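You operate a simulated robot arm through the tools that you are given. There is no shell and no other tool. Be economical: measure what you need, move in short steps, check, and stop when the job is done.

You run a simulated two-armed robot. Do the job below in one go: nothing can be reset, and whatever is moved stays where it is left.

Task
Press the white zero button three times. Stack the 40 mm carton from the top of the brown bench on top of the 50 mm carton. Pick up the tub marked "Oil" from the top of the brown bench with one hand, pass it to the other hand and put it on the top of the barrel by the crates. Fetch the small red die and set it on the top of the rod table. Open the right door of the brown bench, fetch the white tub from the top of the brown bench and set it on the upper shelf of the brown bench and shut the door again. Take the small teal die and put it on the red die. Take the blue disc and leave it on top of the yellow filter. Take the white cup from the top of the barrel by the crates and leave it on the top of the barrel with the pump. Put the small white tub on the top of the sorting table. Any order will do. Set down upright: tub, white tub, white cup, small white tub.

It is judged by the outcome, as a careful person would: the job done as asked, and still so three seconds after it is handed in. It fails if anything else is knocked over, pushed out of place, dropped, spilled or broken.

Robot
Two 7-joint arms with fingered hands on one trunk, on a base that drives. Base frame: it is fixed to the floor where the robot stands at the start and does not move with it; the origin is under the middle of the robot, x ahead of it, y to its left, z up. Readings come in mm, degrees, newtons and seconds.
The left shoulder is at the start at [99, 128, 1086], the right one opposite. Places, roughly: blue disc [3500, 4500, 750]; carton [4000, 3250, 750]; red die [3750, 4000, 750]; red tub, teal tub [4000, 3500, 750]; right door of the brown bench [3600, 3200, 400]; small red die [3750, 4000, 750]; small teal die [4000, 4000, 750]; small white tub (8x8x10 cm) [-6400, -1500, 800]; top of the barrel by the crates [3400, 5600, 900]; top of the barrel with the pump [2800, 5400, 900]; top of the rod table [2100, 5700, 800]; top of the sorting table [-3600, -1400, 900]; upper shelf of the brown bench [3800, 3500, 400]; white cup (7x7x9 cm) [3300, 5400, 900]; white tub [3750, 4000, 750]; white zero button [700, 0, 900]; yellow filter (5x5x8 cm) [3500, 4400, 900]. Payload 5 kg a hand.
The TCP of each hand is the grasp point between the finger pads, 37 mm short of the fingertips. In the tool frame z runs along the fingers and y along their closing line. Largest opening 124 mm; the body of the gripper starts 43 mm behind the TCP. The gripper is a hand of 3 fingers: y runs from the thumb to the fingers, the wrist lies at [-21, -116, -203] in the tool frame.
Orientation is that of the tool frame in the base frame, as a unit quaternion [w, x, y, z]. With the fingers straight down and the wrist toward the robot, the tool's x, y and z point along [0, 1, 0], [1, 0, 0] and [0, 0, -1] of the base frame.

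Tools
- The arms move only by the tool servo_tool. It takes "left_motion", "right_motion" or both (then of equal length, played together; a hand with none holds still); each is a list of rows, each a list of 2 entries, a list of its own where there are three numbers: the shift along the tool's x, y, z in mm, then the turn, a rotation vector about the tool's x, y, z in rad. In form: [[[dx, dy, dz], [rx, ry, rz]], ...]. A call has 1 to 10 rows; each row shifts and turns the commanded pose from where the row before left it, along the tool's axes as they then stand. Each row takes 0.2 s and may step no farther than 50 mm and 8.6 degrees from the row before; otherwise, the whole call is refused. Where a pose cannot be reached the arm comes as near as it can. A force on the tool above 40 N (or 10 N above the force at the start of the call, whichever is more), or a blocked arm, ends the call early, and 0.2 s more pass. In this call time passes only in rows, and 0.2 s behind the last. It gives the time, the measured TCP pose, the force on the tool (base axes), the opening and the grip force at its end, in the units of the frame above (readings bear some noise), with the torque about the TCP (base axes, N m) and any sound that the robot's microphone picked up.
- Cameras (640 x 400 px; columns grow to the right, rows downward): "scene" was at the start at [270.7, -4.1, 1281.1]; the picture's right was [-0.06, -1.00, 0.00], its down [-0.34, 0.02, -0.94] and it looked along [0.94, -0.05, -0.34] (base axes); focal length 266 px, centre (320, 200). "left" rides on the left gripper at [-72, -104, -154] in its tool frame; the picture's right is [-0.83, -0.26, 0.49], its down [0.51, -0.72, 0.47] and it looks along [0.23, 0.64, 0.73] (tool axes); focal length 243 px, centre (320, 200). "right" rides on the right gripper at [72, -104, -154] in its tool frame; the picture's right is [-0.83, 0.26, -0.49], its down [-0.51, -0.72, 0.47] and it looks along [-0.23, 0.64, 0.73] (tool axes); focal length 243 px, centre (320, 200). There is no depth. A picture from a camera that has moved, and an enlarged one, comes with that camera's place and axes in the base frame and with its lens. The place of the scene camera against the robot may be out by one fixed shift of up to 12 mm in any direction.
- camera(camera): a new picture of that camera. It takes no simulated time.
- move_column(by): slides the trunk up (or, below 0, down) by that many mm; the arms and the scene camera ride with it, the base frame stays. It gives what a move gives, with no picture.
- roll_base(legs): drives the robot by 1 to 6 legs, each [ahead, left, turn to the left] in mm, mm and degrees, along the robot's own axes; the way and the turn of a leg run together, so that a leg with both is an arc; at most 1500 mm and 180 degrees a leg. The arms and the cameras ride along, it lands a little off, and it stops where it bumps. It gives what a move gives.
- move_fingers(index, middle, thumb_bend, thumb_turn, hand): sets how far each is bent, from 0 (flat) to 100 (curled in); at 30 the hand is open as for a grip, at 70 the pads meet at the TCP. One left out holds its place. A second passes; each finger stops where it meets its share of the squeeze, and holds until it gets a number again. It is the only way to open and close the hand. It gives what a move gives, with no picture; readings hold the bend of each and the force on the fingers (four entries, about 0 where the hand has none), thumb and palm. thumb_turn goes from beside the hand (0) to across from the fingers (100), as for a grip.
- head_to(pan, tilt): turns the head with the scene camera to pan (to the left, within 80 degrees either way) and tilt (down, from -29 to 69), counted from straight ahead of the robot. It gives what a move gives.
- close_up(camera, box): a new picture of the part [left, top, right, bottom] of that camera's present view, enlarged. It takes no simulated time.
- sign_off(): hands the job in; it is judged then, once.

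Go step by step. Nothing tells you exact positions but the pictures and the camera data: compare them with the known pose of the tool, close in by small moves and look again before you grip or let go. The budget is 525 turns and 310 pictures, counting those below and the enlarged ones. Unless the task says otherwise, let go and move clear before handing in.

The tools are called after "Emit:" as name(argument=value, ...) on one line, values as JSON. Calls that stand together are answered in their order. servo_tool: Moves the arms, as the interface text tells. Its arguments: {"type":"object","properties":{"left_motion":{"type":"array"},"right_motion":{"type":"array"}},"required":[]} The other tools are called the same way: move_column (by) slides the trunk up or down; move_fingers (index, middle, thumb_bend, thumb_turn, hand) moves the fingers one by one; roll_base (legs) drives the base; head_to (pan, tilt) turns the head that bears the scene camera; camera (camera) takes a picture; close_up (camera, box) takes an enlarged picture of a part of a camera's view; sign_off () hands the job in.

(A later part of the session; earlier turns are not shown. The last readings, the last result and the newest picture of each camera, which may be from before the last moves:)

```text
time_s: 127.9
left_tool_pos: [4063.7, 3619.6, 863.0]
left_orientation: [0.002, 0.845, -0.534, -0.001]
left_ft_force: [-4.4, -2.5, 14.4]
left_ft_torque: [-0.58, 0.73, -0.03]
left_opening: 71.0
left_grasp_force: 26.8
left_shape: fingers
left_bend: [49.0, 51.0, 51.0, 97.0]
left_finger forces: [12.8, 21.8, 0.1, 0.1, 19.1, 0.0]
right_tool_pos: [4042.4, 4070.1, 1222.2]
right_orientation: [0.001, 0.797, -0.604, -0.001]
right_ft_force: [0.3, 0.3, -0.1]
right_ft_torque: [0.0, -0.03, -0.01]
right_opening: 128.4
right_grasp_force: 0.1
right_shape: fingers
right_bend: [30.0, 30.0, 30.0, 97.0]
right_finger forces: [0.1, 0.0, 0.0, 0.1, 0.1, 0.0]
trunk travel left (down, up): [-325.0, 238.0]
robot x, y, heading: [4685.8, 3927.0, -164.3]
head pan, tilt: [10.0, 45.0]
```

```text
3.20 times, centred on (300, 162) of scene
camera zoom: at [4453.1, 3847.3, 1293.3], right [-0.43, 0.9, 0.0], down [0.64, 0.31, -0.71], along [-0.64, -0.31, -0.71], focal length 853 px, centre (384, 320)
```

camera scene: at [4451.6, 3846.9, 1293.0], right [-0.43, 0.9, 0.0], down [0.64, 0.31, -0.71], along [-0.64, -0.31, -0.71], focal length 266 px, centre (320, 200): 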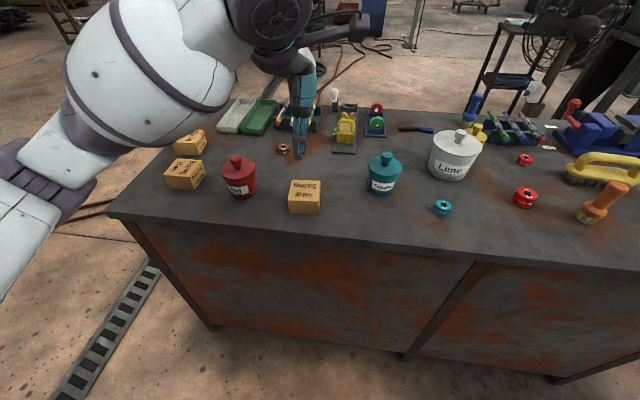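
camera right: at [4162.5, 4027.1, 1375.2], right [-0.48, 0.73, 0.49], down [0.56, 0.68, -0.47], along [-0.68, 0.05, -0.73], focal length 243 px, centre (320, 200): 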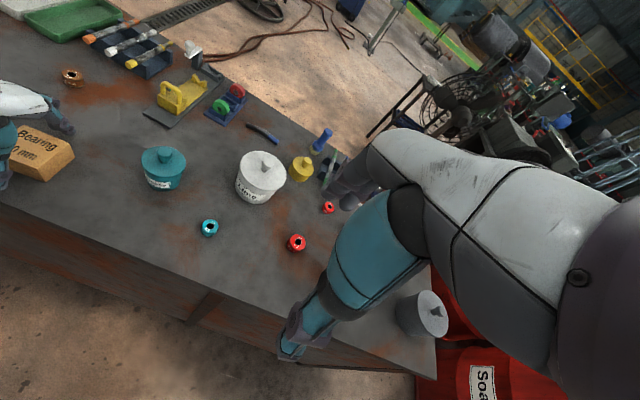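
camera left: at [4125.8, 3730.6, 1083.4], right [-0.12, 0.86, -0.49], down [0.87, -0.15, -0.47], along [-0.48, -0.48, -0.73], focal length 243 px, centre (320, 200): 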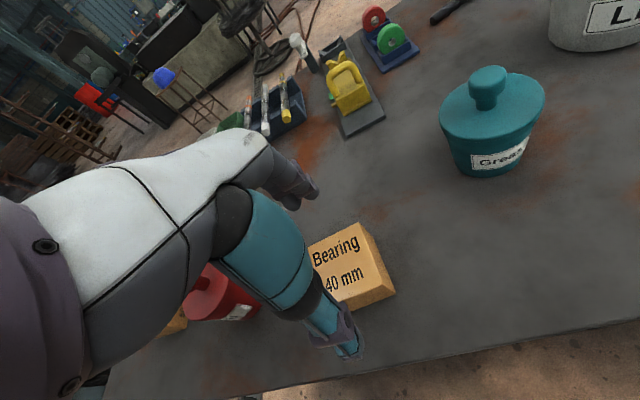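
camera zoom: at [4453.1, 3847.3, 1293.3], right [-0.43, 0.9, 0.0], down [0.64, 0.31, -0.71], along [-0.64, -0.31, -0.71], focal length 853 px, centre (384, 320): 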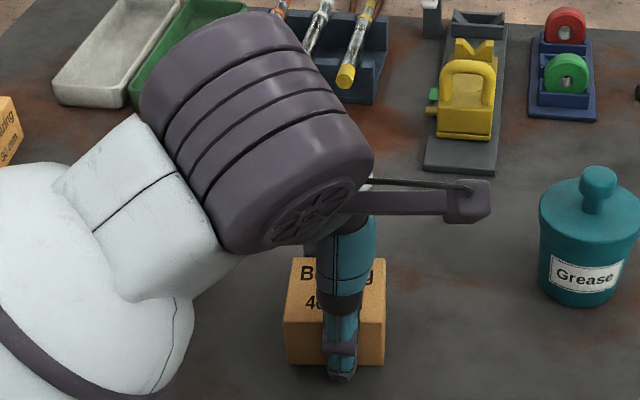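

Firm grip (71 mm). Lift, and look again at the 50 mm carton on the way.

Emit:
servo_tool(left_motion=[[[0, 0, -15], [0, 0, 0]], [[0, 0, -35], [0, 0, 0]], [[0, 0, -45], [0, 0, 0]], [[0, 0, -45], [0, 0, 0]], [[0, 0, -40], [0, 0, 0]]])

Emit:
camera(camera="left")

Emit:
head_to(pan=40, tilt=45)

Emit:
camera(camera="scene")

```text
time_s: 129.1
left_tool_pos: [4064.3, 3620.0, 1041.6]
left_orientation: [0.001, 0.845, -0.535, 0.0]
left_ft_force: [-0.1, 0.4, -1.8]
left_ft_torque: [-0.01, 0.02, 0.02]
left_opening: 71.2
left_grasp_force: 20.2
left_shape: fingers
left_bend: [50.0, 52.0, 51.0, 96.0]
left_finger forces: [11.4, 8.7, 0.0, 0.1, 20.3, 0.1]
right_tool_pos: [4042.8, 4068.9, 1221.8]
right_orientation: [0.001, 0.797, -0.604, 0.0]
right_ft_force: [-0.5, 0.5, 0.1]
right_ft_torque: [-0.02, 0.03, 0.02]
right_opening: 128.3
right_grasp_force: 0.0
right_shape: fingers
right_bend: [30.0, 30.0, 30.0, 97.0]
right_finger forces: [0.0, 0.0, 0.0, 0.1, 0.0, 0.1]
trunk travel left (down, up): [-325.0, 238.0]
robot x, y, heading: [4686.3, 3926.0, -164.5]
head pan, tilt: [10.0, 45.0]
```

```text
255 pictures are left
camera left: at [4127.2, 3730.5, 1193.9], right [-0.12, 0.86, -0.49], down [0.87, -0.15, -0.47], along [-0.48, -0.49, -0.73], focal length 243 px, centre (320, 200)
```

left: 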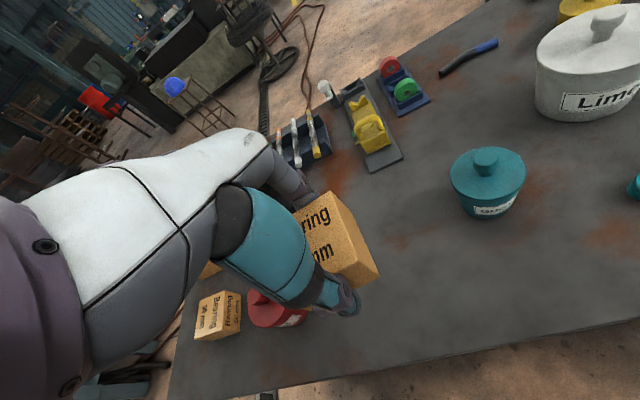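

```text
time_s: 130.0
left_tool_pos: [4064.5, 3620.3, 1042.0]
left_orientation: [0.0, 0.845, -0.535, 0.0]
left_ft_force: [0.3, -0.3, -2.0]
left_ft_torque: [0.02, 0.02, 0.01]
left_opening: 71.4
left_grasp_force: 19.9
left_shape: fingers
left_bend: [50.0, 52.0, 51.0, 96.0]
left_finger forces: [11.6, 8.8, 0.1, 0.0, 20.1, 0.1]
right_tool_pos: [4041.3, 4070.2, 1221.3]
right_orientation: [0.0, 0.797, -0.604, 0.0]
right_ft_force: [-0.6, 0.3, -0.6]
right_ft_torque: [0.0, -0.01, 0.0]
right_opening: 128.2
right_grasp_force: 0.0
right_shape: fingers
right_bend: [30.0, 30.0, 30.0, 97.0]
right_finger forces: [0.1, 0.0, 0.1, 0.0, 0.1, 0.1]
trunk travel left (down, up): [-325.0, 238.0]
robot x, y, heading: [4687.6, 3921.4, -164.5]
head pan, tilt: [40.0, 45.0]
```

```text
254 pictures are left
camera scene: at [4479.6, 3815.0, 1293.1], right [-0.83, 0.56, 0.0], down [0.4, 0.58, -0.71], along [-0.4, -0.58, -0.71], focal length 266 px, centre (320, 200)
```

scene: 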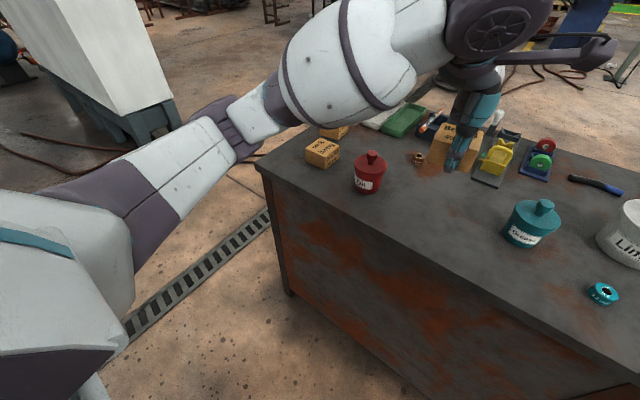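

Emit:
close_up(camera="scene", box=[290, 110, 410, 200])

Emit:
close_up(camera="left", box=[180, 260, 320, 350])

```text
4.44 times, centred on (350, 155) of scene
camera zoom: at [4479.6, 3815.0, 1293.1], right [-0.83, 0.56, 0.0], down [0.4, 0.58, -0.71], along [-0.4, -0.58, -0.71], focal length 1184 px, centre (187, 400)
```

zoom: 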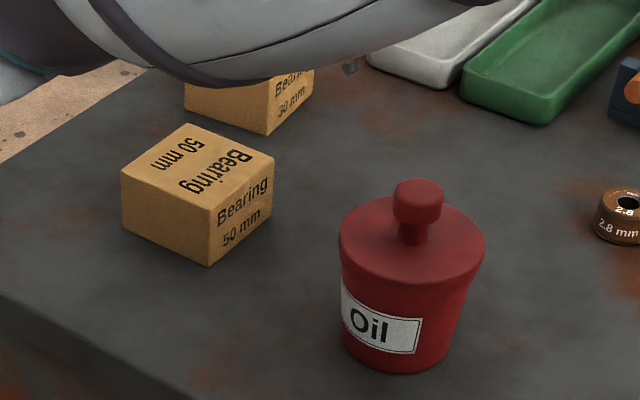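

```text
4.44 times, centred on (250, 305) of left
camera zoom: at [4126.7, 3729.9, 1193.3], right [-0.12, 0.86, -0.49], down [0.87, -0.15, -0.47], along [-0.48, -0.48, -0.73], focal length 1078 px, centre (631, -267)
```

zoom: 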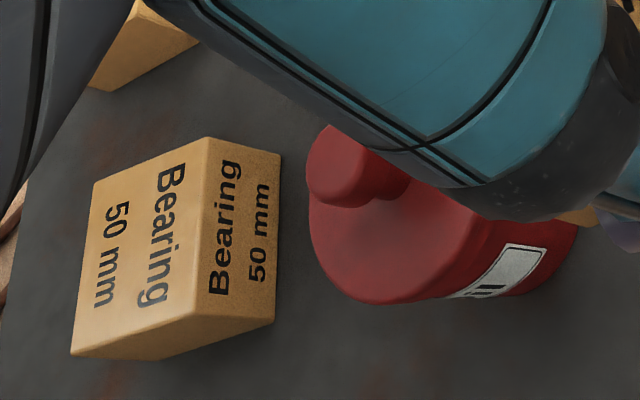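

50 mm carton centre ≈(4123, 3304), yaw ~5° less than my hand. Move over it.

Emit:
servo_tool(left_motion=[[[44.4, 11.8, 0], [0, 0, 0]], [[44.4, 11.8, 0], [0, 0, 0]], [[44.4, 11.8, 0], [0, 0, 0]], [[44.4, 11.8, 0], [0, 0, 0]], [[44.4, 11.8, 0], [0, 0, 0]], [[44.4, 11.8, 0], [0, 0, 0]], [[44.4, 11.8, 0], [0, 0, 0]], [[0, 0, 0], [0, 0, 0.087]], [[0, 0, 40], [0, 0, 0]]])

Emit:
close_up(camera="scene", box=[250, 80, 410, 200])

Emit:
camera(camera="left")

```text
time_s: 132.0
left_tool_pos: [4121.0, 3304.4, 1001.6]
left_orientation: [0.0, 0.821, -0.57, -0.001]
left_ft_force: [-0.2, -0.7, -2.6]
left_ft_torque: [0.03, 0.02, 0.0]
left_opening: 71.1
left_grasp_force: 20.4
left_shape: fingers
left_bend: [50.0, 52.0, 51.0, 96.0]
left_finger forces: [11.6, 8.6, 0.0, 0.1, 19.9, 0.0]
right_tool_pos: [4042.3, 4068.0, 1220.2]
right_orientation: [0.0, 0.797, -0.604, -0.001]
right_ft_force: [-0.4, 0.5, 0.9]
right_ft_torque: [0.01, 0.0, 0.03]
right_opening: 128.5
right_grasp_force: 0.1
right_shape: fingers
right_bend: [30.0, 30.0, 30.0, 97.0]
right_finger forces: [0.0, 0.0, 0.0, 0.0, 0.1, 0.0]
trunk travel left (down, up): [-325.0, 238.0]
robot x, y, heading: [4682.9, 3924.5, -164.4]
head pan, tilt: [40.0, 45.0]
```

```text
3.33 times, centred on (330, 140) of scene
camera zoom: at [4479.7, 3813.7, 1293.0], right [-0.83, 0.56, 0.0], down [0.4, 0.58, -0.71], along [-0.4, -0.58, -0.71], focal length 888 px, centre (287, 400)
```

zoom: 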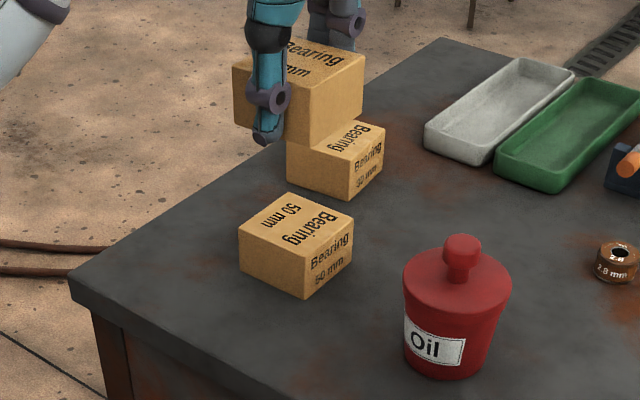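

```text
250 pictures are left
camera left: at [4193.4, 3406.7, 1154.9], right [-0.04, 0.87, -0.49], down [0.85, -0.22, -0.47], along [-0.52, -0.44, -0.73], focal length 243 px, centre (320, 200)
```

left: 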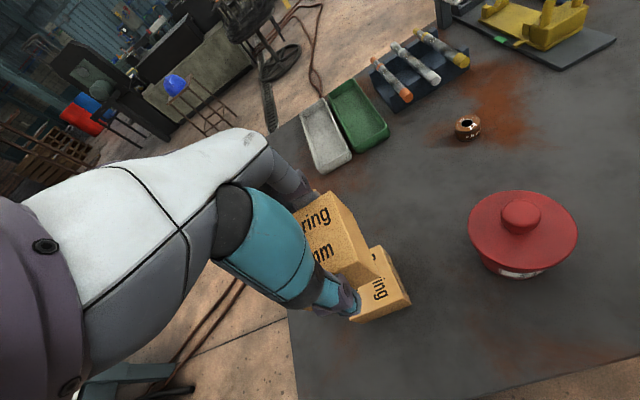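

Alignment matches within a few mm. Lower towards contact.

Emit:
servo_tool(left_motion=[[[0, 0, 40], [0, 0, 0]], [[0, 0, 35], [0, 0, 0]]])

Emit:
close_up(camera="scene", box=[250, 80, 410, 200])

Emit:
close_up(camera="left", box=[250, 170, 450, 330])

```text
time_s: 132.6
left_tool_pos: [4120.6, 3304.6, 928.1]
left_orientation: [0.0, 0.821, -0.571, 0.001]
left_ft_force: [0.3, -0.3, -1.1]
left_ft_torque: [0.0, -0.01, -0.01]
left_opening: 71.0
left_grasp_force: 19.3
left_shape: fingers
left_bend: [50.0, 52.0, 51.0, 96.0]
left_finger forces: [11.4, 8.4, 0.0, 0.0, 19.9, 0.0]
right_tool_pos: [4040.0, 4068.1, 1220.9]
right_orientation: [0.001, 0.797, -0.604, -0.001]
right_ft_force: [0.5, -0.2, 0.3]
right_ft_torque: [0.01, 0.05, 0.04]
right_opening: 128.3
right_grasp_force: 0.1
right_shape: fingers
right_bend: [30.0, 30.0, 30.0, 97.0]
right_finger forces: [0.0, 0.1, 0.0, 0.1, 0.0, 0.0]
trunk travel left (down, up): [-325.0, 238.0]
robot x, y, heading: [4683.1, 3926.6, -164.5]
head pan, tilt: [40.0, 45.0]
```

```text
3.33 times, centred on (330, 140) of scene
camera zoom: at [4479.4, 3814.3, 1293.0], right [-0.83, 0.56, 0.0], down [0.4, 0.58, -0.71], along [-0.4, -0.58, -0.71], focal length 888 px, centre (287, 400)
```

zoom: 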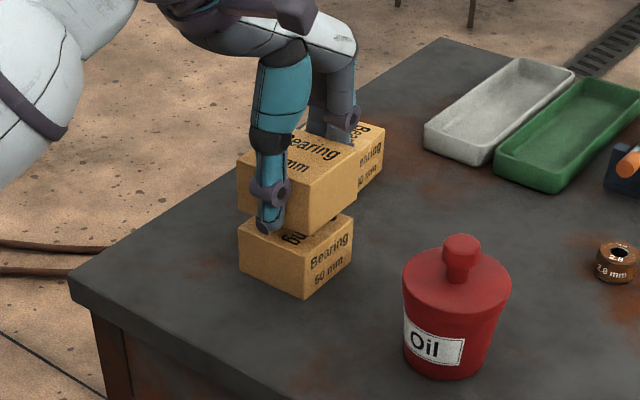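

```text
2.50 times, centred on (350, 250) of left
camera zoom: at [4192.9, 3407.6, 1080.8], right [-0.04, 0.87, -0.49], down [0.85, -0.22, -0.47], along [-0.52, -0.44, -0.73], focal length 606 px, centre (245, 75)
```

zoom: 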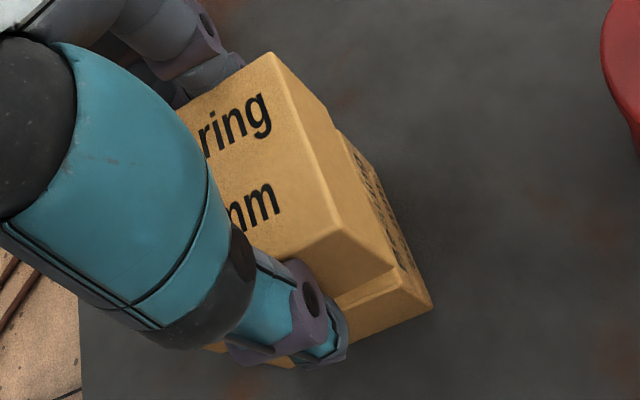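

Emit:
servo_tool(left_motion=[[[0, 0, 8], [0, 0, 0]], [[0, 0, 3], [0, 0, 0]], [[0, 0, 3], [0, 0, 0]]])

Emit:
close_up(camera="scene", box=[290, 100, 370, 180])

```text
time_s: 133.4
left_tool_pos: [4122.6, 3303.1, 913.5]
left_orientation: [0.0, 0.822, -0.57, 0.0]
left_ft_force: [0.2, -0.3, -2.1]
left_ft_torque: [0.0, -0.03, -0.01]
left_opening: 70.9
left_grasp_force: 19.9
left_shape: fingers
left_bend: [50.0, 52.0, 51.0, 96.0]
left_finger forces: [11.4, 8.6, 0.0, 0.0, 19.8, 0.0]
right_tool_pos: [4041.4, 4069.2, 1221.2]
right_orientation: [0.001, 0.797, -0.604, -0.001]
right_ft_force: [0.4, 0.0, 1.2]
right_ft_torque: [0.03, 0.0, 0.02]
right_opening: 128.2
right_grasp_force: 0.0
right_shape: fingers
right_bend: [30.0, 30.0, 30.0, 97.0]
right_finger forces: [0.1, 0.0, 0.0, 0.0, 0.0, 0.0]
trunk travel left (down, up): [-325.0, 238.0]
robot x, y, heading: [4686.5, 3920.7, -164.6]
head pan, tilt: [40.0, 45.0]
```

```text
5.00 times, centred on (330, 140) of scene
camera zoom: at [4479.7, 3814.9, 1293.1], right [-0.83, 0.56, 0.0], down [0.4, 0.58, -0.71], along [-0.4, -0.58, -0.71], focal length 1332 px, centre (270, 500)
```

zoom: 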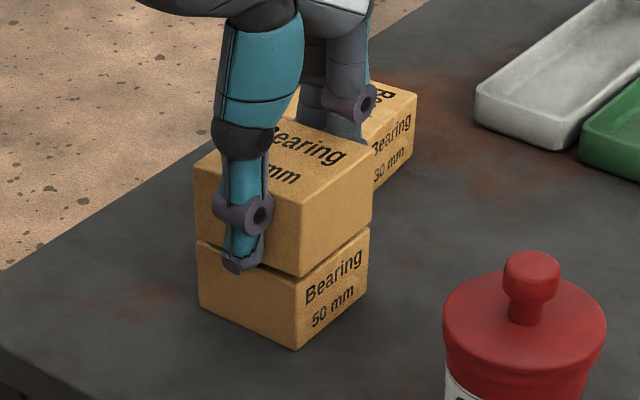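

Emit:
servo_tool(left_motion=[[[0, 0, 2], [0, 0, 0]], [[0, 0, 1.5], [0, 0, 0]], [[0, 0, 1], [0, 0, 0]]])

```text
time_s: 134.2
left_tool_pos: [4121.7, 3304.4, 909.8]
left_orientation: [0.001, 0.821, -0.57, 0.0]
left_ft_force: [-0.3, 0.5, -1.1]
left_ft_torque: [-0.03, 0.08, -0.05]
left_opening: 71.3
left_grasp_force: 20.2
left_shape: fingers
left_bend: [50.0, 52.0, 51.0, 96.0]
left_finger forces: [11.5, 8.7, 0.1, 0.0, 19.9, 0.0]
right_tool_pos: [4041.2, 4068.4, 1220.6]
right_orientation: [0.001, 0.798, -0.603, -0.001]
right_ft_force: [0.5, 0.3, 0.3]
right_ft_torque: [0.03, 0.03, -0.03]
right_opening: 128.3
right_grasp_force: 0.1
right_shape: fingers
right_bend: [30.0, 30.0, 30.0, 97.0]
right_finger forces: [0.0, 0.1, 0.1, 0.0, 0.1, 0.0]
trunk travel left (down, up): [-325.0, 238.0]
robot x, y, heading: [4683.6, 3924.5, -164.4]
head pan, tilt: [40.0, 45.0]
```

Emit:
servo_tool(left_motion=[[[0, 0, 1], [0, 0, 0]], [[0, 0, 1], [0, 0, 0]]])

Emit:
close_up(camera="scene", box=[290, 100, 370, 180])

```text
time_s: 134.8
left_tool_pos: [4121.3, 3304.1, 908.0]
left_orientation: [0.0, 0.821, -0.571, -0.001]
left_ft_force: [0.8, 0.0, 4.5]
left_ft_torque: [-0.23, 0.12, 0.04]
left_opening: 71.0
left_grasp_force: 20.3
left_shape: fingers
left_bend: [50.0, 52.0, 51.0, 96.0]
left_finger forces: [11.2, 8.9, 0.0, 0.1, 20.7, 0.1]
right_tool_pos: [4041.9, 4069.5, 1221.8]
right_orientation: [0.001, 0.797, -0.604, -0.001]
right_ft_force: [-0.2, 0.3, 0.1]
right_ft_torque: [-0.02, 0.0, -0.02]
right_opening: 128.3
right_grasp_force: 0.0
right_shape: fingers
right_bend: [30.0, 30.0, 30.0, 97.0]
right_finger forces: [0.1, 0.0, 0.0, 0.0, 0.1, 0.0]
trunk travel left (down, up): [-325.0, 238.0]
robot x, y, heading: [4683.4, 3925.5, -164.3]
head pan, tilt: [40.0, 45.0]
```

```text
5.00 times, centred on (330, 140) of scene
camera zoom: at [4480.2, 3815.5, 1293.3], right [-0.83, 0.56, 0.0], down [0.4, 0.58, -0.71], along [-0.4, -0.58, -0.71], focal length 1332 px, centre (270, 500)
```

zoom: 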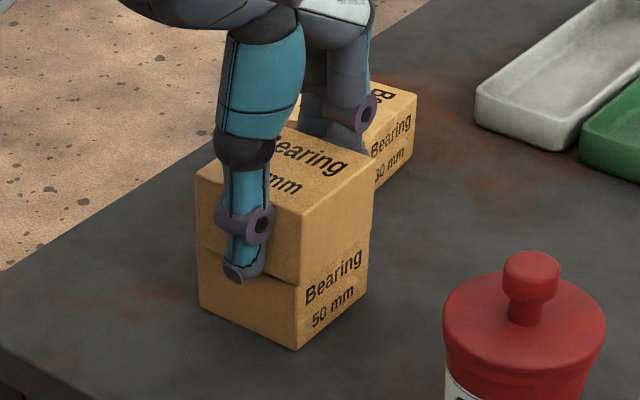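

Contact made. Release and rise.

Emit:
move_fingers(hand="left", index=40, middle=40, thumb_bend=40)

Emit:
servo_tool(left_motion=[[[0, 0, -20], [0, 0, 0]], [[0, 0, -40], [0, 0, 0]], [[0, 0, -50], [0, 0, 0]], [[0, 0, -50], [0, 0, 0]]])

Emit:
close_up(camera="scene", box=[250, 60, 450, 200])

```text
time_s: 135.8
left_tool_pos: [4121.9, 3303.7, 907.7]
left_orientation: [0.0, 0.821, -0.571, 0.001]
left_ft_force: [-0.2, 0.1, -0.7]
left_ft_torque: [-0.02, 0.01, 0.0]
left_opening: 98.3
left_grasp_force: 0.1
left_shape: fingers
left_bend: [40.0, 40.0, 40.0, 97.0]
left_finger forces: [0.0, 0.0, 0.0, 0.0, 0.0, 0.1]
right_tool_pos: [4041.1, 4069.0, 1221.8]
right_orientation: [0.0, 0.797, -0.604, -0.001]
right_ft_force: [0.6, -0.4, -0.5]
right_ft_torque: [0.02, 0.04, 0.01]
right_opening: 128.3
right_grasp_force: 0.0
right_shape: fingers
right_bend: [30.0, 30.0, 30.0, 97.0]
right_finger forces: [0.0, 0.0, 0.1, 0.1, 0.0, 0.1]
trunk travel left (down, up): [-325.0, 238.0]
robot x, y, heading: [4683.4, 3924.4, -164.3]
head pan, tilt: [40.0, 45.0]
```

```text
time_s: 136.8
left_tool_pos: [4121.8, 3303.8, 1065.8]
left_orientation: [-0.001, 0.821, -0.571, 0.002]
left_ft_force: [0.1, 0.6, -0.3]
left_ft_torque: [-0.02, -0.02, 0.01]
left_opening: 98.0
left_grasp_force: 0.0
left_shape: fingers
left_bend: [40.0, 40.0, 40.0, 97.0]
left_finger forces: [0.0, 0.0, 0.0, 0.0, 0.0, 0.0]
right_tool_pos: [4041.4, 4070.1, 1219.7]
right_orientation: [0.0, 0.797, -0.604, 0.0]
right_ft_force: [0.2, 0.2, -0.3]
right_ft_torque: [0.01, 0.05, -0.04]
right_opening: 128.3
right_grasp_force: 0.1
right_shape: fingers
right_bend: [30.0, 30.0, 30.0, 97.0]
right_finger forces: [0.0, 0.1, 0.0, 0.1, 0.1, 0.0]
trunk travel left (down, up): [-325.0, 238.0]
robot x, y, heading: [4686.8, 3924.4, -164.2]
head pan, tilt: [40.0, 45.0]
```

```text
2.86 times, centred on (350, 130) of scene
camera zoom: at [4479.6, 3815.9, 1293.1], right [-0.83, 0.56, 0.0], down [0.4, 0.58, -0.71], along [-0.4, -0.58, -0.71], focal length 761 px, centre (234, 400)
```

zoom: 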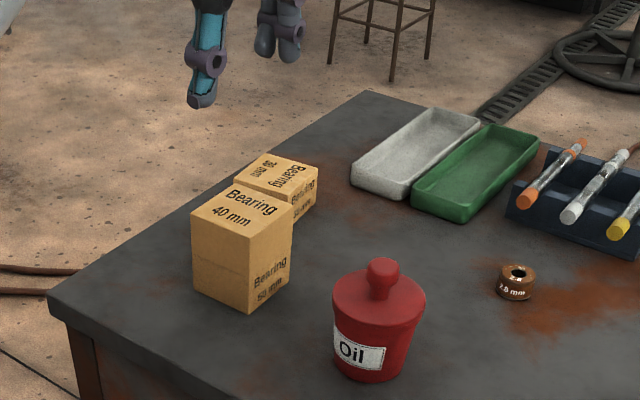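

The cartons are stacked neatly. Next the teal die onto the larger (5.2) red die, with the right hand: die estimated at (3950, 3917). Move above it with a narrower opening.

Emit:
servo_tool(right_motion=[[[30.5, 32, 18], [0, 0, 0]], [[30.5, 32, 18], [0, 0, 0]], [[30.5, 32, 18], [0, 0, 0]], [[30.5, 32, 18], [0, 0, 0]], [[0, 0, 45], [0, 0, 0]], [[0, 0, 45], [0, 0, 0]], [[0, 0, 25], [0, 0, 0]]])

Emit:
move_fingers(hand="right", index=46, middle=46, thumb_bend=46)

Emit:
head_to(pan=-10, tilt=50)

Emit:
camera(camera="right")

Emit:
camera(camera="scene")

```text
time_s: 138.4
left_tool_pos: [4121.8, 3302.2, 1066.4]
left_orientation: [0.0, 0.821, -0.571, -0.001]
left_ft_force: [-0.1, -1.0, -1.0]
left_ft_torque: [-0.03, 0.02, 0.01]
left_opening: 98.4
left_grasp_force: 0.0
left_shape: fingers
left_bend: [40.0, 40.0, 40.0, 97.0]
left_finger forces: [0.0, 0.1, 0.0, 0.0, 0.0, 0.0]
right_tool_pos: [3949.5, 3918.6, 1032.9]
right_orientation: [0.0, 0.796, -0.605, -0.001]
right_ft_force: [0.6, 0.2, 0.5]
right_ft_torque: [0.03, -0.03, 0.0]
right_opening: 128.7
right_grasp_force: 0.1
right_shape: fingers
right_bend: [30.0, 30.0, 30.0, 97.0]
right_finger forces: [0.0, 0.1, 0.1, 0.0, 0.1, 0.0]
trunk travel left (down, up): [-325.0, 238.0]
robot x, y, heading: [4686.2, 3928.6, -164.0]
head pan, tilt: [40.0, 45.0]
```

```text
time_s: 139.4
left_tool_pos: [4122.1, 3302.4, 1066.0]
left_orientation: [0.0, 0.821, -0.57, 0.0]
left_ft_force: [-0.2, 0.1, 1.0]
left_ft_torque: [-0.01, 0.05, -0.01]
left_opening: 98.3
left_grasp_force: 0.1
left_shape: fingers
left_bend: [40.0, 40.0, 40.0, 97.0]
left_finger forces: [0.0, 0.1, 0.1, 0.0, 0.0, 0.0]
right_tool_pos: [3950.2, 3917.9, 1033.2]
right_orientation: [0.001, 0.797, -0.604, 0.0]
right_ft_force: [-0.7, 0.2, 0.1]
right_ft_torque: [0.01, -0.01, -0.05]
right_opening: 80.5
right_grasp_force: 0.1
right_shape: fingers
right_bend: [46.0, 46.0, 46.0, 97.0]
right_finger forces: [0.1, 0.0, 0.1, 0.0, 0.0, 0.0]
trunk travel left (down, up): [-325.0, 238.0]
robot x, y, heading: [4683.7, 3926.6, -164.2]
head pan, tilt: [40.0, 45.0]
```

```text
time_s: 140.6
left_tool_pos: [4122.7, 3302.8, 1066.5]
left_orientation: [0.001, 0.821, -0.57, 0.0]
left_ft_force: [-0.3, -0.1, -0.6]
left_ft_torque: [0.02, 0.01, -0.02]
left_opening: 98.2
left_grasp_force: 0.1
left_shape: fingers
left_bend: [40.0, 40.0, 40.0, 97.0]
left_finger forces: [0.1, 0.0, 0.0, 0.0, 0.0, 0.0]
right_tool_pos: [3949.9, 3917.9, 1034.0]
right_orientation: [0.001, 0.797, -0.604, -0.001]
right_ft_force: [-0.3, -0.3, -0.4]
right_ft_torque: [-0.01, -0.02, 0.03]
right_opening: 80.7
right_grasp_force: 0.0
right_shape: fingers
right_bend: [46.0, 46.0, 46.0, 97.0]
right_finger forces: [0.0, 0.0, 0.0, 0.0, 0.0, 0.0]
trunk travel left (down, up): [-325.0, 238.0]
robot x, y, heading: [4686.2, 3924.7, -164.3]
head pan, tilt: [-10.0, 50.0]
```

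```text
244 pictures are left
camera right: at [4070.8, 3875.9, 1187.7], right [-0.48, 0.73, 0.49], down [0.56, 0.68, -0.47], along [-0.68, 0.05, -0.73], focal length 243 px, centre (320, 200)
```

right: 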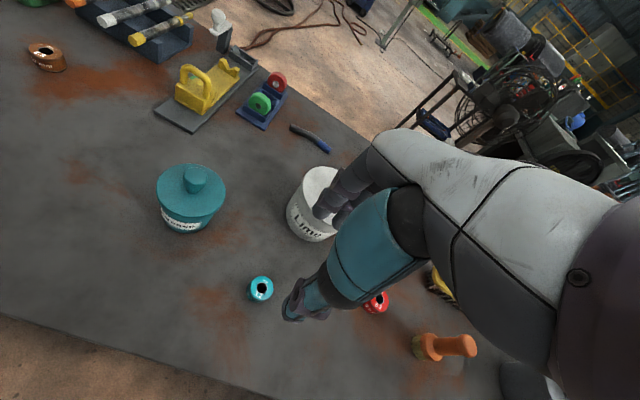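

```text
243 pictures are left
camera scene: at [4449.0, 3874.5, 1286.2], right [-0.1, 1.0, 0.0], down [0.76, 0.08, -0.64], along [-0.64, -0.06, -0.77], focal length 266 px, centre (320, 200)
```

scene: 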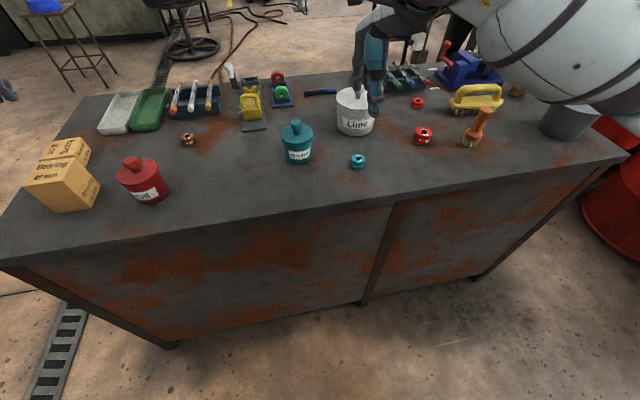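

Hand is centred over the teal die to within 3 mm. Descend to check.

Emit:
servo_tool(right_motion=[[[0, 3, 45], [0, 0, 0]], [[0, 0, 45], [0, 0, 0]], [[0, 0, 40], [0, 0, 0]]])

Emit:
camera(camera="right")

Emit:
close_up(camera="scene", box=[280, 60, 440, 180])

```text
time_s: 141.4
left_tool_pos: [4121.9, 3303.0, 1064.4]
left_orientation: [0.001, 0.821, -0.571, 0.0]
left_ft_force: [-0.5, -0.5, 0.1]
left_ft_torque: [0.02, -0.05, 0.0]
left_opening: 98.4
left_grasp_force: 0.1
left_shape: fingers
left_bend: [40.0, 40.0, 40.0, 97.0]
left_finger forces: [0.0, 0.0, 0.1, 0.0, 0.0, 0.0]
right_tool_pos: [3946.8, 3915.6, 903.1]
right_orientation: [0.0, 0.797, -0.604, 0.0]
right_ft_force: [-0.1, -0.5, 0.5]
right_ft_torque: [0.0, 0.0, -0.01]
right_opening: 80.7
right_grasp_force: 0.0
right_shape: fingers
right_bend: [46.0, 46.0, 46.0, 97.0]
right_finger forces: [0.0, 0.0, 0.1, 0.0, 0.1, 0.1]
trunk travel left (down, up): [-325.0, 238.0]
robot x, y, heading: [4683.4, 3926.8, -164.1]
head pan, tilt: [-10.0, 50.0]
```

```text
242 pictures are left
camera right: at [4068.2, 3874.1, 1057.6], right [-0.47, 0.73, 0.49], down [0.56, 0.68, -0.47], along [-0.68, 0.05, -0.73], focal length 243 px, centre (320, 200)
```

right: 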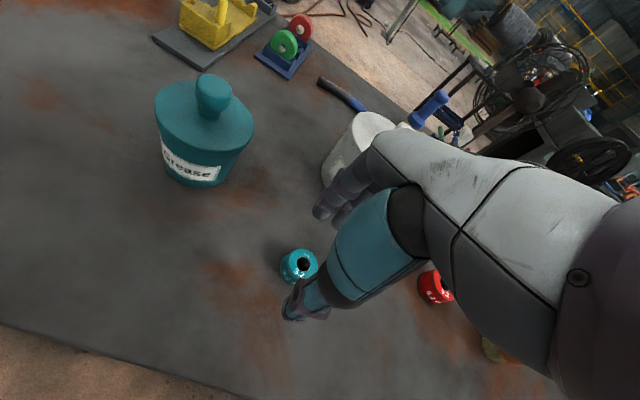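

```text
3.33 times, centred on (360, 120) of scene
camera zoom: at [4448.6, 3874.8, 1286.1], right [-0.1, 1.0, 0.0], down [0.76, 0.08, -0.64], along [-0.64, -0.06, -0.77], focal length 888 px, centre (187, 467)
```

zoom: 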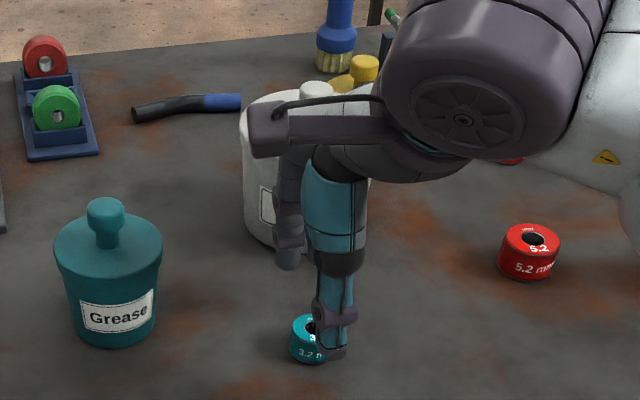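

Emit:
servo_tool(right_motion=[[[0, 0, 25], [0, 0, 0]], [[0, 0, 15], [0, 0, 0]], [[0, 0, 5], [0, 0, 0]]])

Emit:
camera(camera="right")

Emit:
close_up(camera="scene", box=[280, 60, 440, 180])

```text
time_s: 142.2
left_tool_pos: [4122.4, 3304.3, 1067.3]
left_orientation: [0.0, 0.821, -0.57, 0.0]
left_ft_force: [0.4, -0.1, -0.2]
left_ft_torque: [0.01, 0.01, -0.02]
left_opening: 98.1
left_grasp_force: 0.2
left_shape: fingers
left_bend: [40.0, 40.0, 40.0, 97.0]
left_finger forces: [0.0, 0.1, 0.0, 0.1, 0.0, 0.1]
right_tool_pos: [3948.8, 3916.6, 861.3]
right_orientation: [0.003, 0.796, -0.605, -0.002]
right_ft_force: [-1.8, 2.0, 12.8]
right_ft_torque: [0.05, 0.75, -0.05]
right_opening: 80.8
right_grasp_force: 6.6
right_shape: fingers
right_bend: [46.0, 45.0, 46.0, 97.0]
right_finger forces: [0.0, 13.8, 0.0, 0.1, 0.0, 0.0]
trunk travel left (down, up): [-325.0, 238.0]
robot x, y, heading: [4683.8, 3922.5, -164.3]
head pan, tilt: [-10.0, 50.0]
```

```text
240 pictures are left
camera right: at [4069.6, 3874.6, 1015.6], right [-0.47, 0.73, 0.49], down [0.56, 0.68, -0.48], along [-0.68, 0.05, -0.73], focal length 243 px, centre (320, 200)
```

right: 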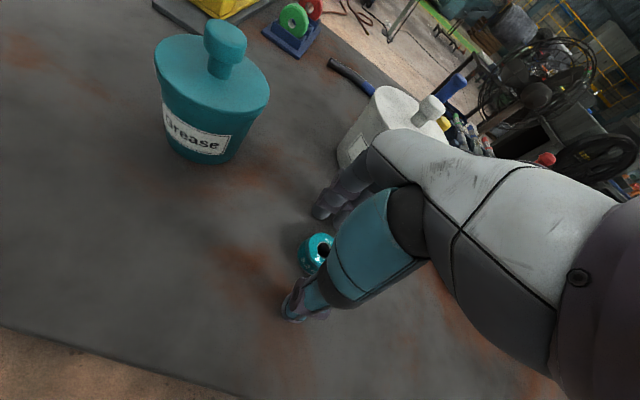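

```text
3.33 times, centred on (360, 120) of scene
camera zoom: at [4450.9, 3874.9, 1286.7], right [-0.1, 1.0, 0.0], down [0.76, 0.08, -0.64], along [-0.64, -0.06, -0.77], focal length 888 px, centre (187, 467)
```

zoom: 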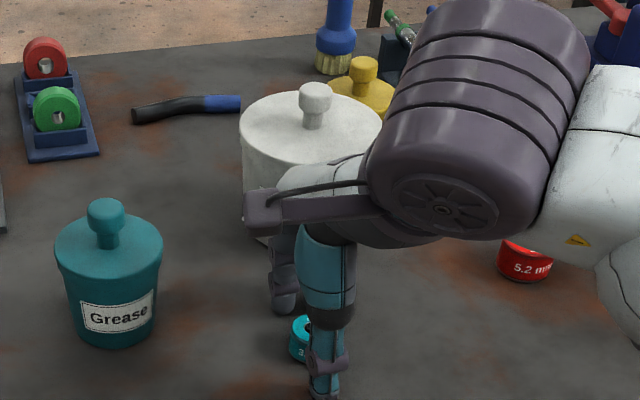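

A finger touches the bench. Raise 4 mm and close gently.

Emit:
servo_tool(right_motion=[[[0, 0, -5], [0, 0, 0]]])

Emit:
move_fingers(hand="right", index=54, middle=54, thumb_bend=54)

Emit:
close_up(camera="right", box=[220, 160, 460, 340])

```text
time_s: 142.6
left_tool_pos: [4123.2, 3302.9, 1065.2]
left_orientation: [0.0, 0.821, -0.571, 0.001]
left_ft_force: [-0.5, 0.1, -0.4]
left_ft_torque: [0.02, -0.02, -0.03]
left_opening: 98.2
left_grasp_force: 0.1
left_shape: fingers
left_bend: [40.0, 40.0, 40.0, 97.0]
left_finger forces: [0.0, 0.1, 0.1, 0.1, 0.0, 0.0]
right_tool_pos: [3948.4, 3914.7, 863.2]
right_orientation: [0.001, 0.797, -0.604, 0.0]
right_ft_force: [-0.5, 1.0, 3.0]
right_ft_torque: [0.0, 0.11, -0.05]
right_opening: 80.8
right_grasp_force: 1.0
right_shape: fingers
right_bend: [46.0, 46.0, 46.0, 97.0]
right_finger forces: [0.0, 2.5, 0.0, 0.0, 0.1, 0.1]
trunk travel left (down, up): [-325.0, 238.0]
robot x, y, heading: [4684.9, 3926.1, -164.3]
head pan, tilt: [-10.0, 50.0]
```

```text
time_s: 143.6
left_tool_pos: [4122.7, 3302.5, 1065.9]
left_orientation: [0.0, 0.821, -0.571, 0.0]
left_ft_force: [-0.2, 0.0, -0.1]
left_ft_torque: [-0.01, -0.03, 0.02]
left_opening: 98.6
left_grasp_force: 0.0
left_shape: fingers
left_bend: [40.0, 40.0, 40.0, 97.0]
left_finger forces: [0.1, 0.0, 0.0, 0.1, 0.1, 0.0]
right_tool_pos: [3947.7, 3916.0, 863.8]
right_orientation: [0.001, 0.797, -0.605, 0.0]
right_ft_force: [0.0, 0.4, -0.2]
right_ft_torque: [-0.02, 0.0, 0.02]
right_opening: 56.0
right_grasp_force: 0.0
right_shape: fingers
right_bend: [54.0, 54.0, 54.0, 97.0]
right_finger forces: [0.0, 0.1, 0.1, 0.1, 0.0, 0.0]
trunk travel left (down, up): [-325.0, 238.0]
robot x, y, heading: [4683.1, 3932.7, -164.3]
head pan, tilt: [-10.0, 50.0]
```

```text
2.22 times, centred on (340, 250) of right
camera zoom: at [4068.5, 3874.1, 1018.1], right [-0.48, 0.73, 0.49], down [0.56, 0.68, -0.47], along [-0.68, 0.05, -0.73], focal length 539 px, centre (276, 89)
```

zoom: 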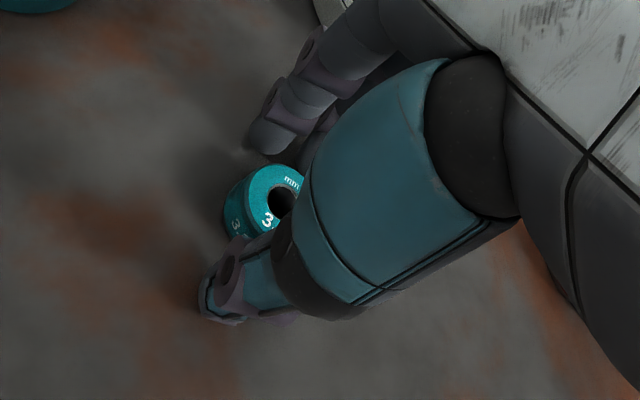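

Die is centred between the fingers. Lower 4 mm and close on it.

Emit:
servo_tool(right_motion=[[[0, 0, 4], [0, 0, 0]]])

Emit:
move_fingers(hand="right", index=66, middle=66, thumb_bend=66)

Emit:
close_up(camera="right", box=[220, 160, 460, 340])

```text
time_s: 144.0
left_tool_pos: [4123.5, 3303.5, 1066.4]
left_orientation: [0.001, 0.822, -0.57, 0.0]
left_ft_force: [-0.5, -0.3, 0.0]
left_ft_torque: [-0.02, 0.01, 0.03]
left_opening: 98.4
left_grasp_force: 0.2
left_shape: fingers
left_bend: [40.0, 40.0, 40.0, 97.0]
left_finger forces: [0.1, 0.0, 0.0, 0.0, 0.1, 0.1]
right_tool_pos: [3948.9, 3915.7, 862.1]
right_orientation: [0.003, 0.797, -0.604, -0.002]
right_ft_force: [-2.6, -1.1, 10.3]
right_ft_torque: [0.01, 0.5, -0.01]
right_opening: 55.9
right_grasp_force: 5.4
right_shape: fingers
right_bend: [54.0, 53.0, 54.0, 97.0]
right_finger forces: [0.1, 10.8, 0.0, 0.0, 0.0, 0.1]
trunk travel left (down, up): [-325.0, 238.0]
robot x, y, heading: [4686.6, 3926.7, -164.3]
head pan, tilt: [-10.0, 50.0]
```

```text
time_s: 145.0
left_tool_pos: [4123.2, 3302.2, 1065.9]
left_orientation: [0.0, 0.821, -0.571, 0.001]
left_ft_force: [-0.4, 0.2, 0.4]
left_ft_torque: [0.01, -0.02, -0.01]
left_opening: 98.2
left_grasp_force: 0.1
left_shape: fingers
left_bend: [40.0, 40.0, 40.0, 97.0]
left_finger forces: [0.0, 0.0, 0.1, 0.0, 0.0, 0.0]
right_tool_pos: [3947.9, 3917.1, 861.0]
right_orientation: [0.001, 0.796, -0.605, 0.0]
right_ft_force: [-5.8, -1.9, 15.5]
right_ft_torque: [-0.2, 0.49, 0.03]
right_opening: 30.6
right_grasp_force: 11.9
right_shape: fingers
right_bend: [62.0, 63.0, 63.0, 97.0]
right_finger forces: [9.4, 9.4, 0.0, 0.0, 5.1, 0.0]
trunk travel left (down, up): [-325.0, 238.0]
robot x, y, heading: [4682.9, 3930.7, -164.4]
head pan, tilt: [-10.0, 50.0]
```

```text
2.22 times, centred on (340, 250) of right
camera zoom: at [4069.2, 3874.1, 1015.1], right [-0.47, 0.73, 0.49], down [0.56, 0.68, -0.47], along [-0.68, 0.05, -0.73], focal length 539 px, centre (276, 89)
```

zoom: 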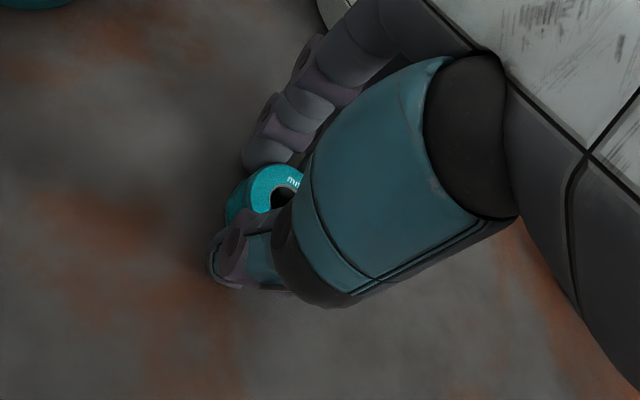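

Emit:
move_fingers(hand="right", index=72, middle=72, thumb_bend=72)

Emit:
servo_tool(right_motion=[[[0, 0, -10], [0, 0, 0]], [[0, 0, -30], [0, 0, 0]], [[0, 0, -40], [0, 0, 0]]])

Emit:
close_up(camera="right", box=[220, 160, 460, 340])

Emit:
close_up(camera="scene", box=[280, 60, 480, 200])

```text
time_s: 146.0
left_tool_pos: [4123.4, 3302.6, 1066.8]
left_orientation: [0.001, 0.821, -0.571, 0.0]
left_ft_force: [0.3, -0.9, -0.1]
left_ft_torque: [-0.01, 0.02, 0.0]
left_opening: 98.4
left_grasp_force: 0.2
left_shape: fingers
left_bend: [40.0, 40.0, 40.0, 97.0]
left_finger forces: [0.0, 0.1, 0.0, 0.0, 0.0, 0.1]
right_tool_pos: [3948.6, 3916.0, 861.1]
right_orientation: [0.001, 0.797, -0.604, -0.001]
right_ft_force: [-3.7, 0.6, 14.2]
right_ft_torque: [0.02, -0.24, 0.03]
right_opening: 28.5
right_grasp_force: 25.0
right_shape: fingers
right_bend: [61.0, 65.0, 65.0, 96.0]
right_finger forces: [10.7, 9.2, 0.1, 0.0, 30.5, 0.1]
trunk travel left (down, up): [-325.0, 238.0]
robot x, y, heading: [4682.9, 3923.1, -164.4]
head pan, tilt: [-10.0, 50.0]
```

```text
time_s: 146.8
left_tool_pos: [4122.4, 3302.9, 1066.1]
left_orientation: [0.001, 0.821, -0.571, 0.0]
left_ft_force: [-0.4, -0.5, -0.3]
left_ft_torque: [0.01, 0.0, -0.03]
left_opening: 98.2
left_grasp_force: 0.0
left_shape: fingers
left_bend: [40.0, 40.0, 40.0, 97.0]
left_finger forces: [0.0, 0.0, 0.1, 0.0, 0.0, 0.0]
right_tool_pos: [3949.5, 3918.0, 939.0]
right_orientation: [0.0, 0.797, -0.604, 0.0]
right_ft_force: [0.0, -0.7, -1.7]
right_ft_torque: [-0.03, 0.01, -0.01]
right_opening: 28.5
right_grasp_force: 17.1
right_shape: fingers
right_bend: [71.0, 66.0, 64.0, 95.0]
right_finger forces: [8.8, 8.3, 0.1, 0.1, 16.3, 0.1]
trunk travel left (down, up): [-325.0, 238.0]
robot x, y, heading: [4685.6, 3924.5, -164.5]
head pan, tilt: [-10.0, 50.0]
```

```text
2.22 times, centred on (340, 250) of right
camera zoom: at [4069.3, 3875.7, 1093.5], right [-0.48, 0.73, 0.49], down [0.56, 0.68, -0.47], along [-0.68, 0.05, -0.73], focal length 539 px, centre (276, 89)
```

zoom: 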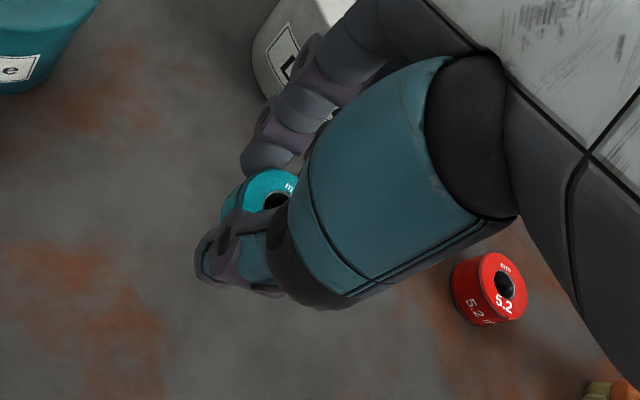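

```text
2.86 times, centred on (380, 130) of scene
camera zoom: at [4449.4, 3874.2, 1286.2], right [-0.1, 1.0, 0.0], down [0.76, 0.08, -0.64], along [-0.64, -0.06, -0.77], focal length 761 px, centre (149, 400)
```

zoom: 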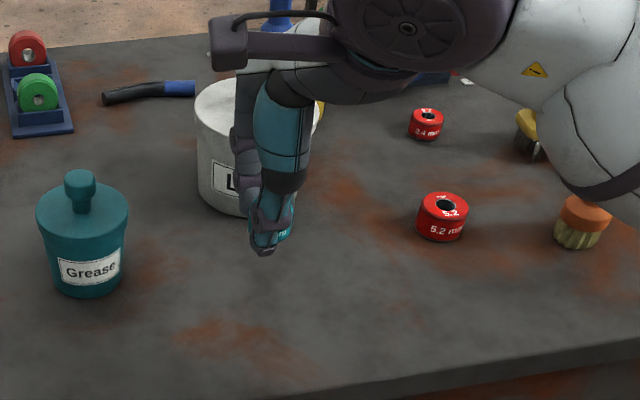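

Teal die is held. The red 5.2 die top is at ≈(3831, 4088, 847). Move above it.

Emit:
servo_tool(right_motion=[[[0, 0, -30], [0, 0, 0]], [[-39.1, 13.6, 0], [0, 0, 0]], [[-39.1, 13.6, 0], [0, 0, 0]], [[-39.1, 13.6, 0], [0, 0, 0]], [[-39.1, 13.6, 0], [0, 0, 0]], [[-39.1, 13.6, 0], [0, 0, 0]]])

Emit:
camera(camera="right")

Emit:
head_to(pan=-30, tilt=45)

Emit:
camera(camera="scene")

```text
time_s: 148.2
left_tool_pos: [4121.0, 3303.9, 1065.7]
left_orientation: [0.0, 0.821, -0.571, 0.001]
left_ft_force: [-0.3, -0.5, -0.2]
left_ft_torque: [-0.03, -0.04, 0.0]
left_opening: 98.2
left_grasp_force: 0.0
left_shape: fingers
left_bend: [40.0, 40.0, 40.0, 97.0]
left_finger forces: [0.0, 0.0, 0.0, 0.1, 0.1, 0.1]
right_tool_pos: [3827.5, 4087.0, 969.6]
right_orientation: [0.0, 0.797, -0.604, 0.0]
right_ft_force: [0.2, 0.0, -1.0]
right_ft_torque: [0.01, -0.02, -0.01]
right_opening: 28.3
right_grasp_force: 17.1
right_shape: fingers
right_bend: [71.0, 66.0, 64.0, 95.0]
right_finger forces: [8.9, 8.3, 0.1, 0.0, 16.1, 0.0]
trunk travel left (down, up): [-325.0, 238.0]
robot x, y, heading: [4686.5, 3927.2, -164.2]
head pan, tilt: [-10.0, 50.0]
```

```text
234 pictures are left
camera right: at [3948.6, 4045.1, 1124.0], right [-0.48, 0.73, 0.49], down [0.56, 0.68, -0.47], along [-0.68, 0.05, -0.73], focal length 243 px, centre (320, 200)
```

right: 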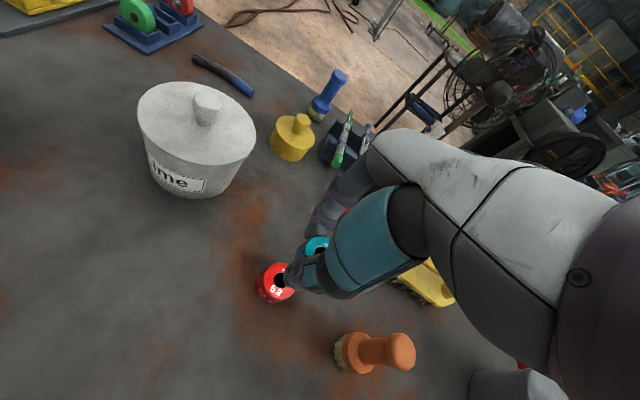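

```text
time_s: 149.0
left_tool_pos: [4122.2, 3303.4, 1066.4]
left_orientation: [0.001, 0.821, -0.57, 0.0]
left_ft_force: [0.7, 0.3, -0.6]
left_ft_torque: [0.02, 0.02, -0.04]
left_opening: 98.3
left_grasp_force: 0.0
left_shape: fingers
left_bend: [40.0, 40.0, 40.0, 97.0]
left_finger forces: [0.0, 0.0, 0.1, 0.0, 0.2, 0.0]
right_tool_pos: [3828.4, 4085.0, 970.7]
right_orientation: [0.001, 0.797, -0.604, -0.001]
right_ft_force: [-0.4, -0.1, -0.7]
right_ft_torque: [0.01, 0.03, 0.0]
right_opening: 28.4
right_grasp_force: 16.6
right_shape: fingers
right_bend: [71.0, 66.0, 64.0, 95.0]
right_finger forces: [8.9, 8.3, 0.1, 0.1, 16.1, 0.1]
trunk travel left (down, up): [-325.0, 238.0]
robot x, y, heading: [4683.7, 3924.9, -164.3]
head pan, tilt: [-30.0, 45.0]
```

```text
233 pictures are left
camera scene: at [4446.8, 3902.2, 1293.1], right [0.25, 0.97, 0.0], down [0.69, -0.17, -0.71], along [-0.69, 0.17, -0.71], focal length 266 px, centre (320, 200)
```

scene: 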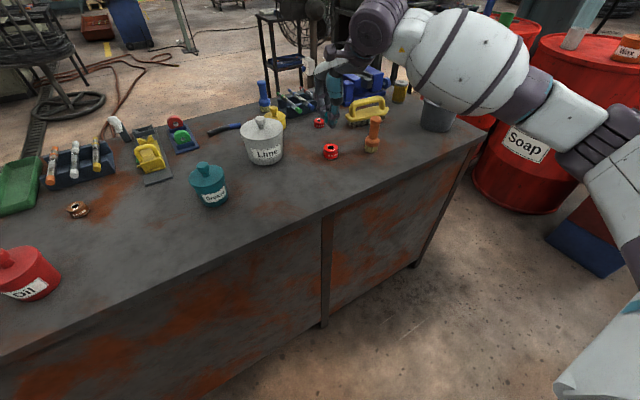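

Emit:
servo_tool(right_motion=[[[-2, -4.5, 25], [0, 0, 0]], [[0, 0, 25], [0, 0, 0]], [[0, 0, 15], [0, 0, 0]]])

Emit:
close_up(camera="right", box=[220, 160, 460, 340])

Emit:
close_up(camera="scene", box=[280, 60, 400, 170])

```text
time_s: 149.8
left_tool_pos: [4121.5, 3303.2, 1066.3]
left_orientation: [0.0, 0.821, -0.57, 0.0]
left_ft_force: [-0.2, -1.0, -0.4]
left_ft_torque: [0.0, 0.02, 0.03]
left_opening: 98.1
left_grasp_force: 0.0
left_shape: fingers
left_bend: [40.0, 40.0, 40.0, 97.0]
left_finger forces: [0.1, 0.0, 0.0, 0.1, 0.1, 0.1]
right_tool_pos: [3832.9, 4088.4, 903.2]
right_orientation: [0.001, 0.797, -0.604, -0.001]
right_ft_force: [0.8, 0.3, -1.2]
right_ft_torque: [0.01, 0.0, -0.02]
right_opening: 28.5
right_grasp_force: 16.7
right_shape: fingers
right_bend: [71.0, 66.0, 64.0, 95.0]
right_finger forces: [9.0, 8.3, 0.0, 0.0, 16.2, 0.0]
trunk travel left (down, up): [-325.0, 238.0]
robot x, y, heading: [4685.0, 3928.5, -164.5]
head pan, tilt: [-30.0, 45.0]
```

```text
2.22 times, centred on (340, 250) of right
camera zoom: at [3953.8, 4046.3, 1057.6], right [-0.48, 0.73, 0.49], down [0.56, 0.68, -0.47], along [-0.68, 0.05, -0.73], focal length 539 px, centre (276, 89)
```

zoom: 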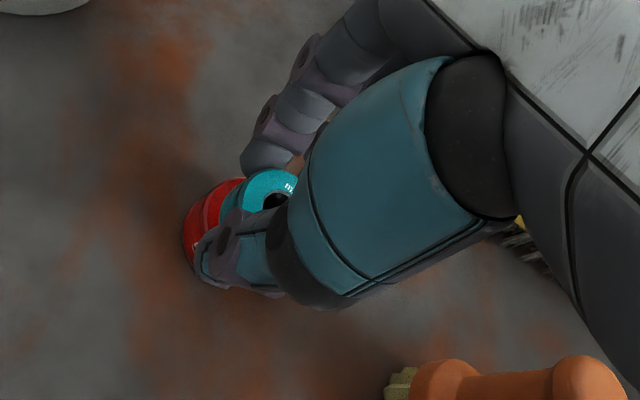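

```text
3.64 times, centred on (340, 115) of scene
camera zoom: at [4446.5, 3902.3, 1293.0], right [0.25, 0.97, 0.0], down [0.69, -0.18, -0.71], along [-0.68, 0.18, -0.71], focal length 969 px, centre (247, 509)
```

zoom: 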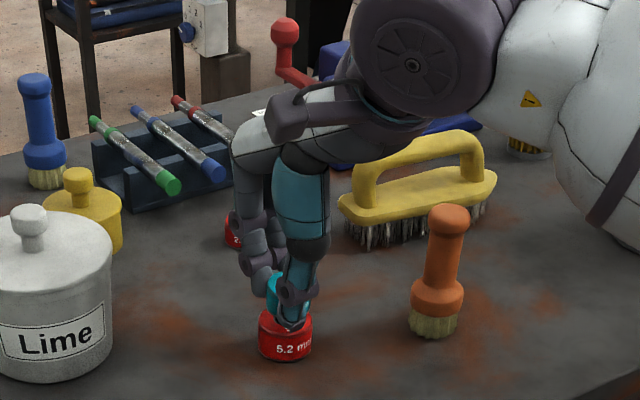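

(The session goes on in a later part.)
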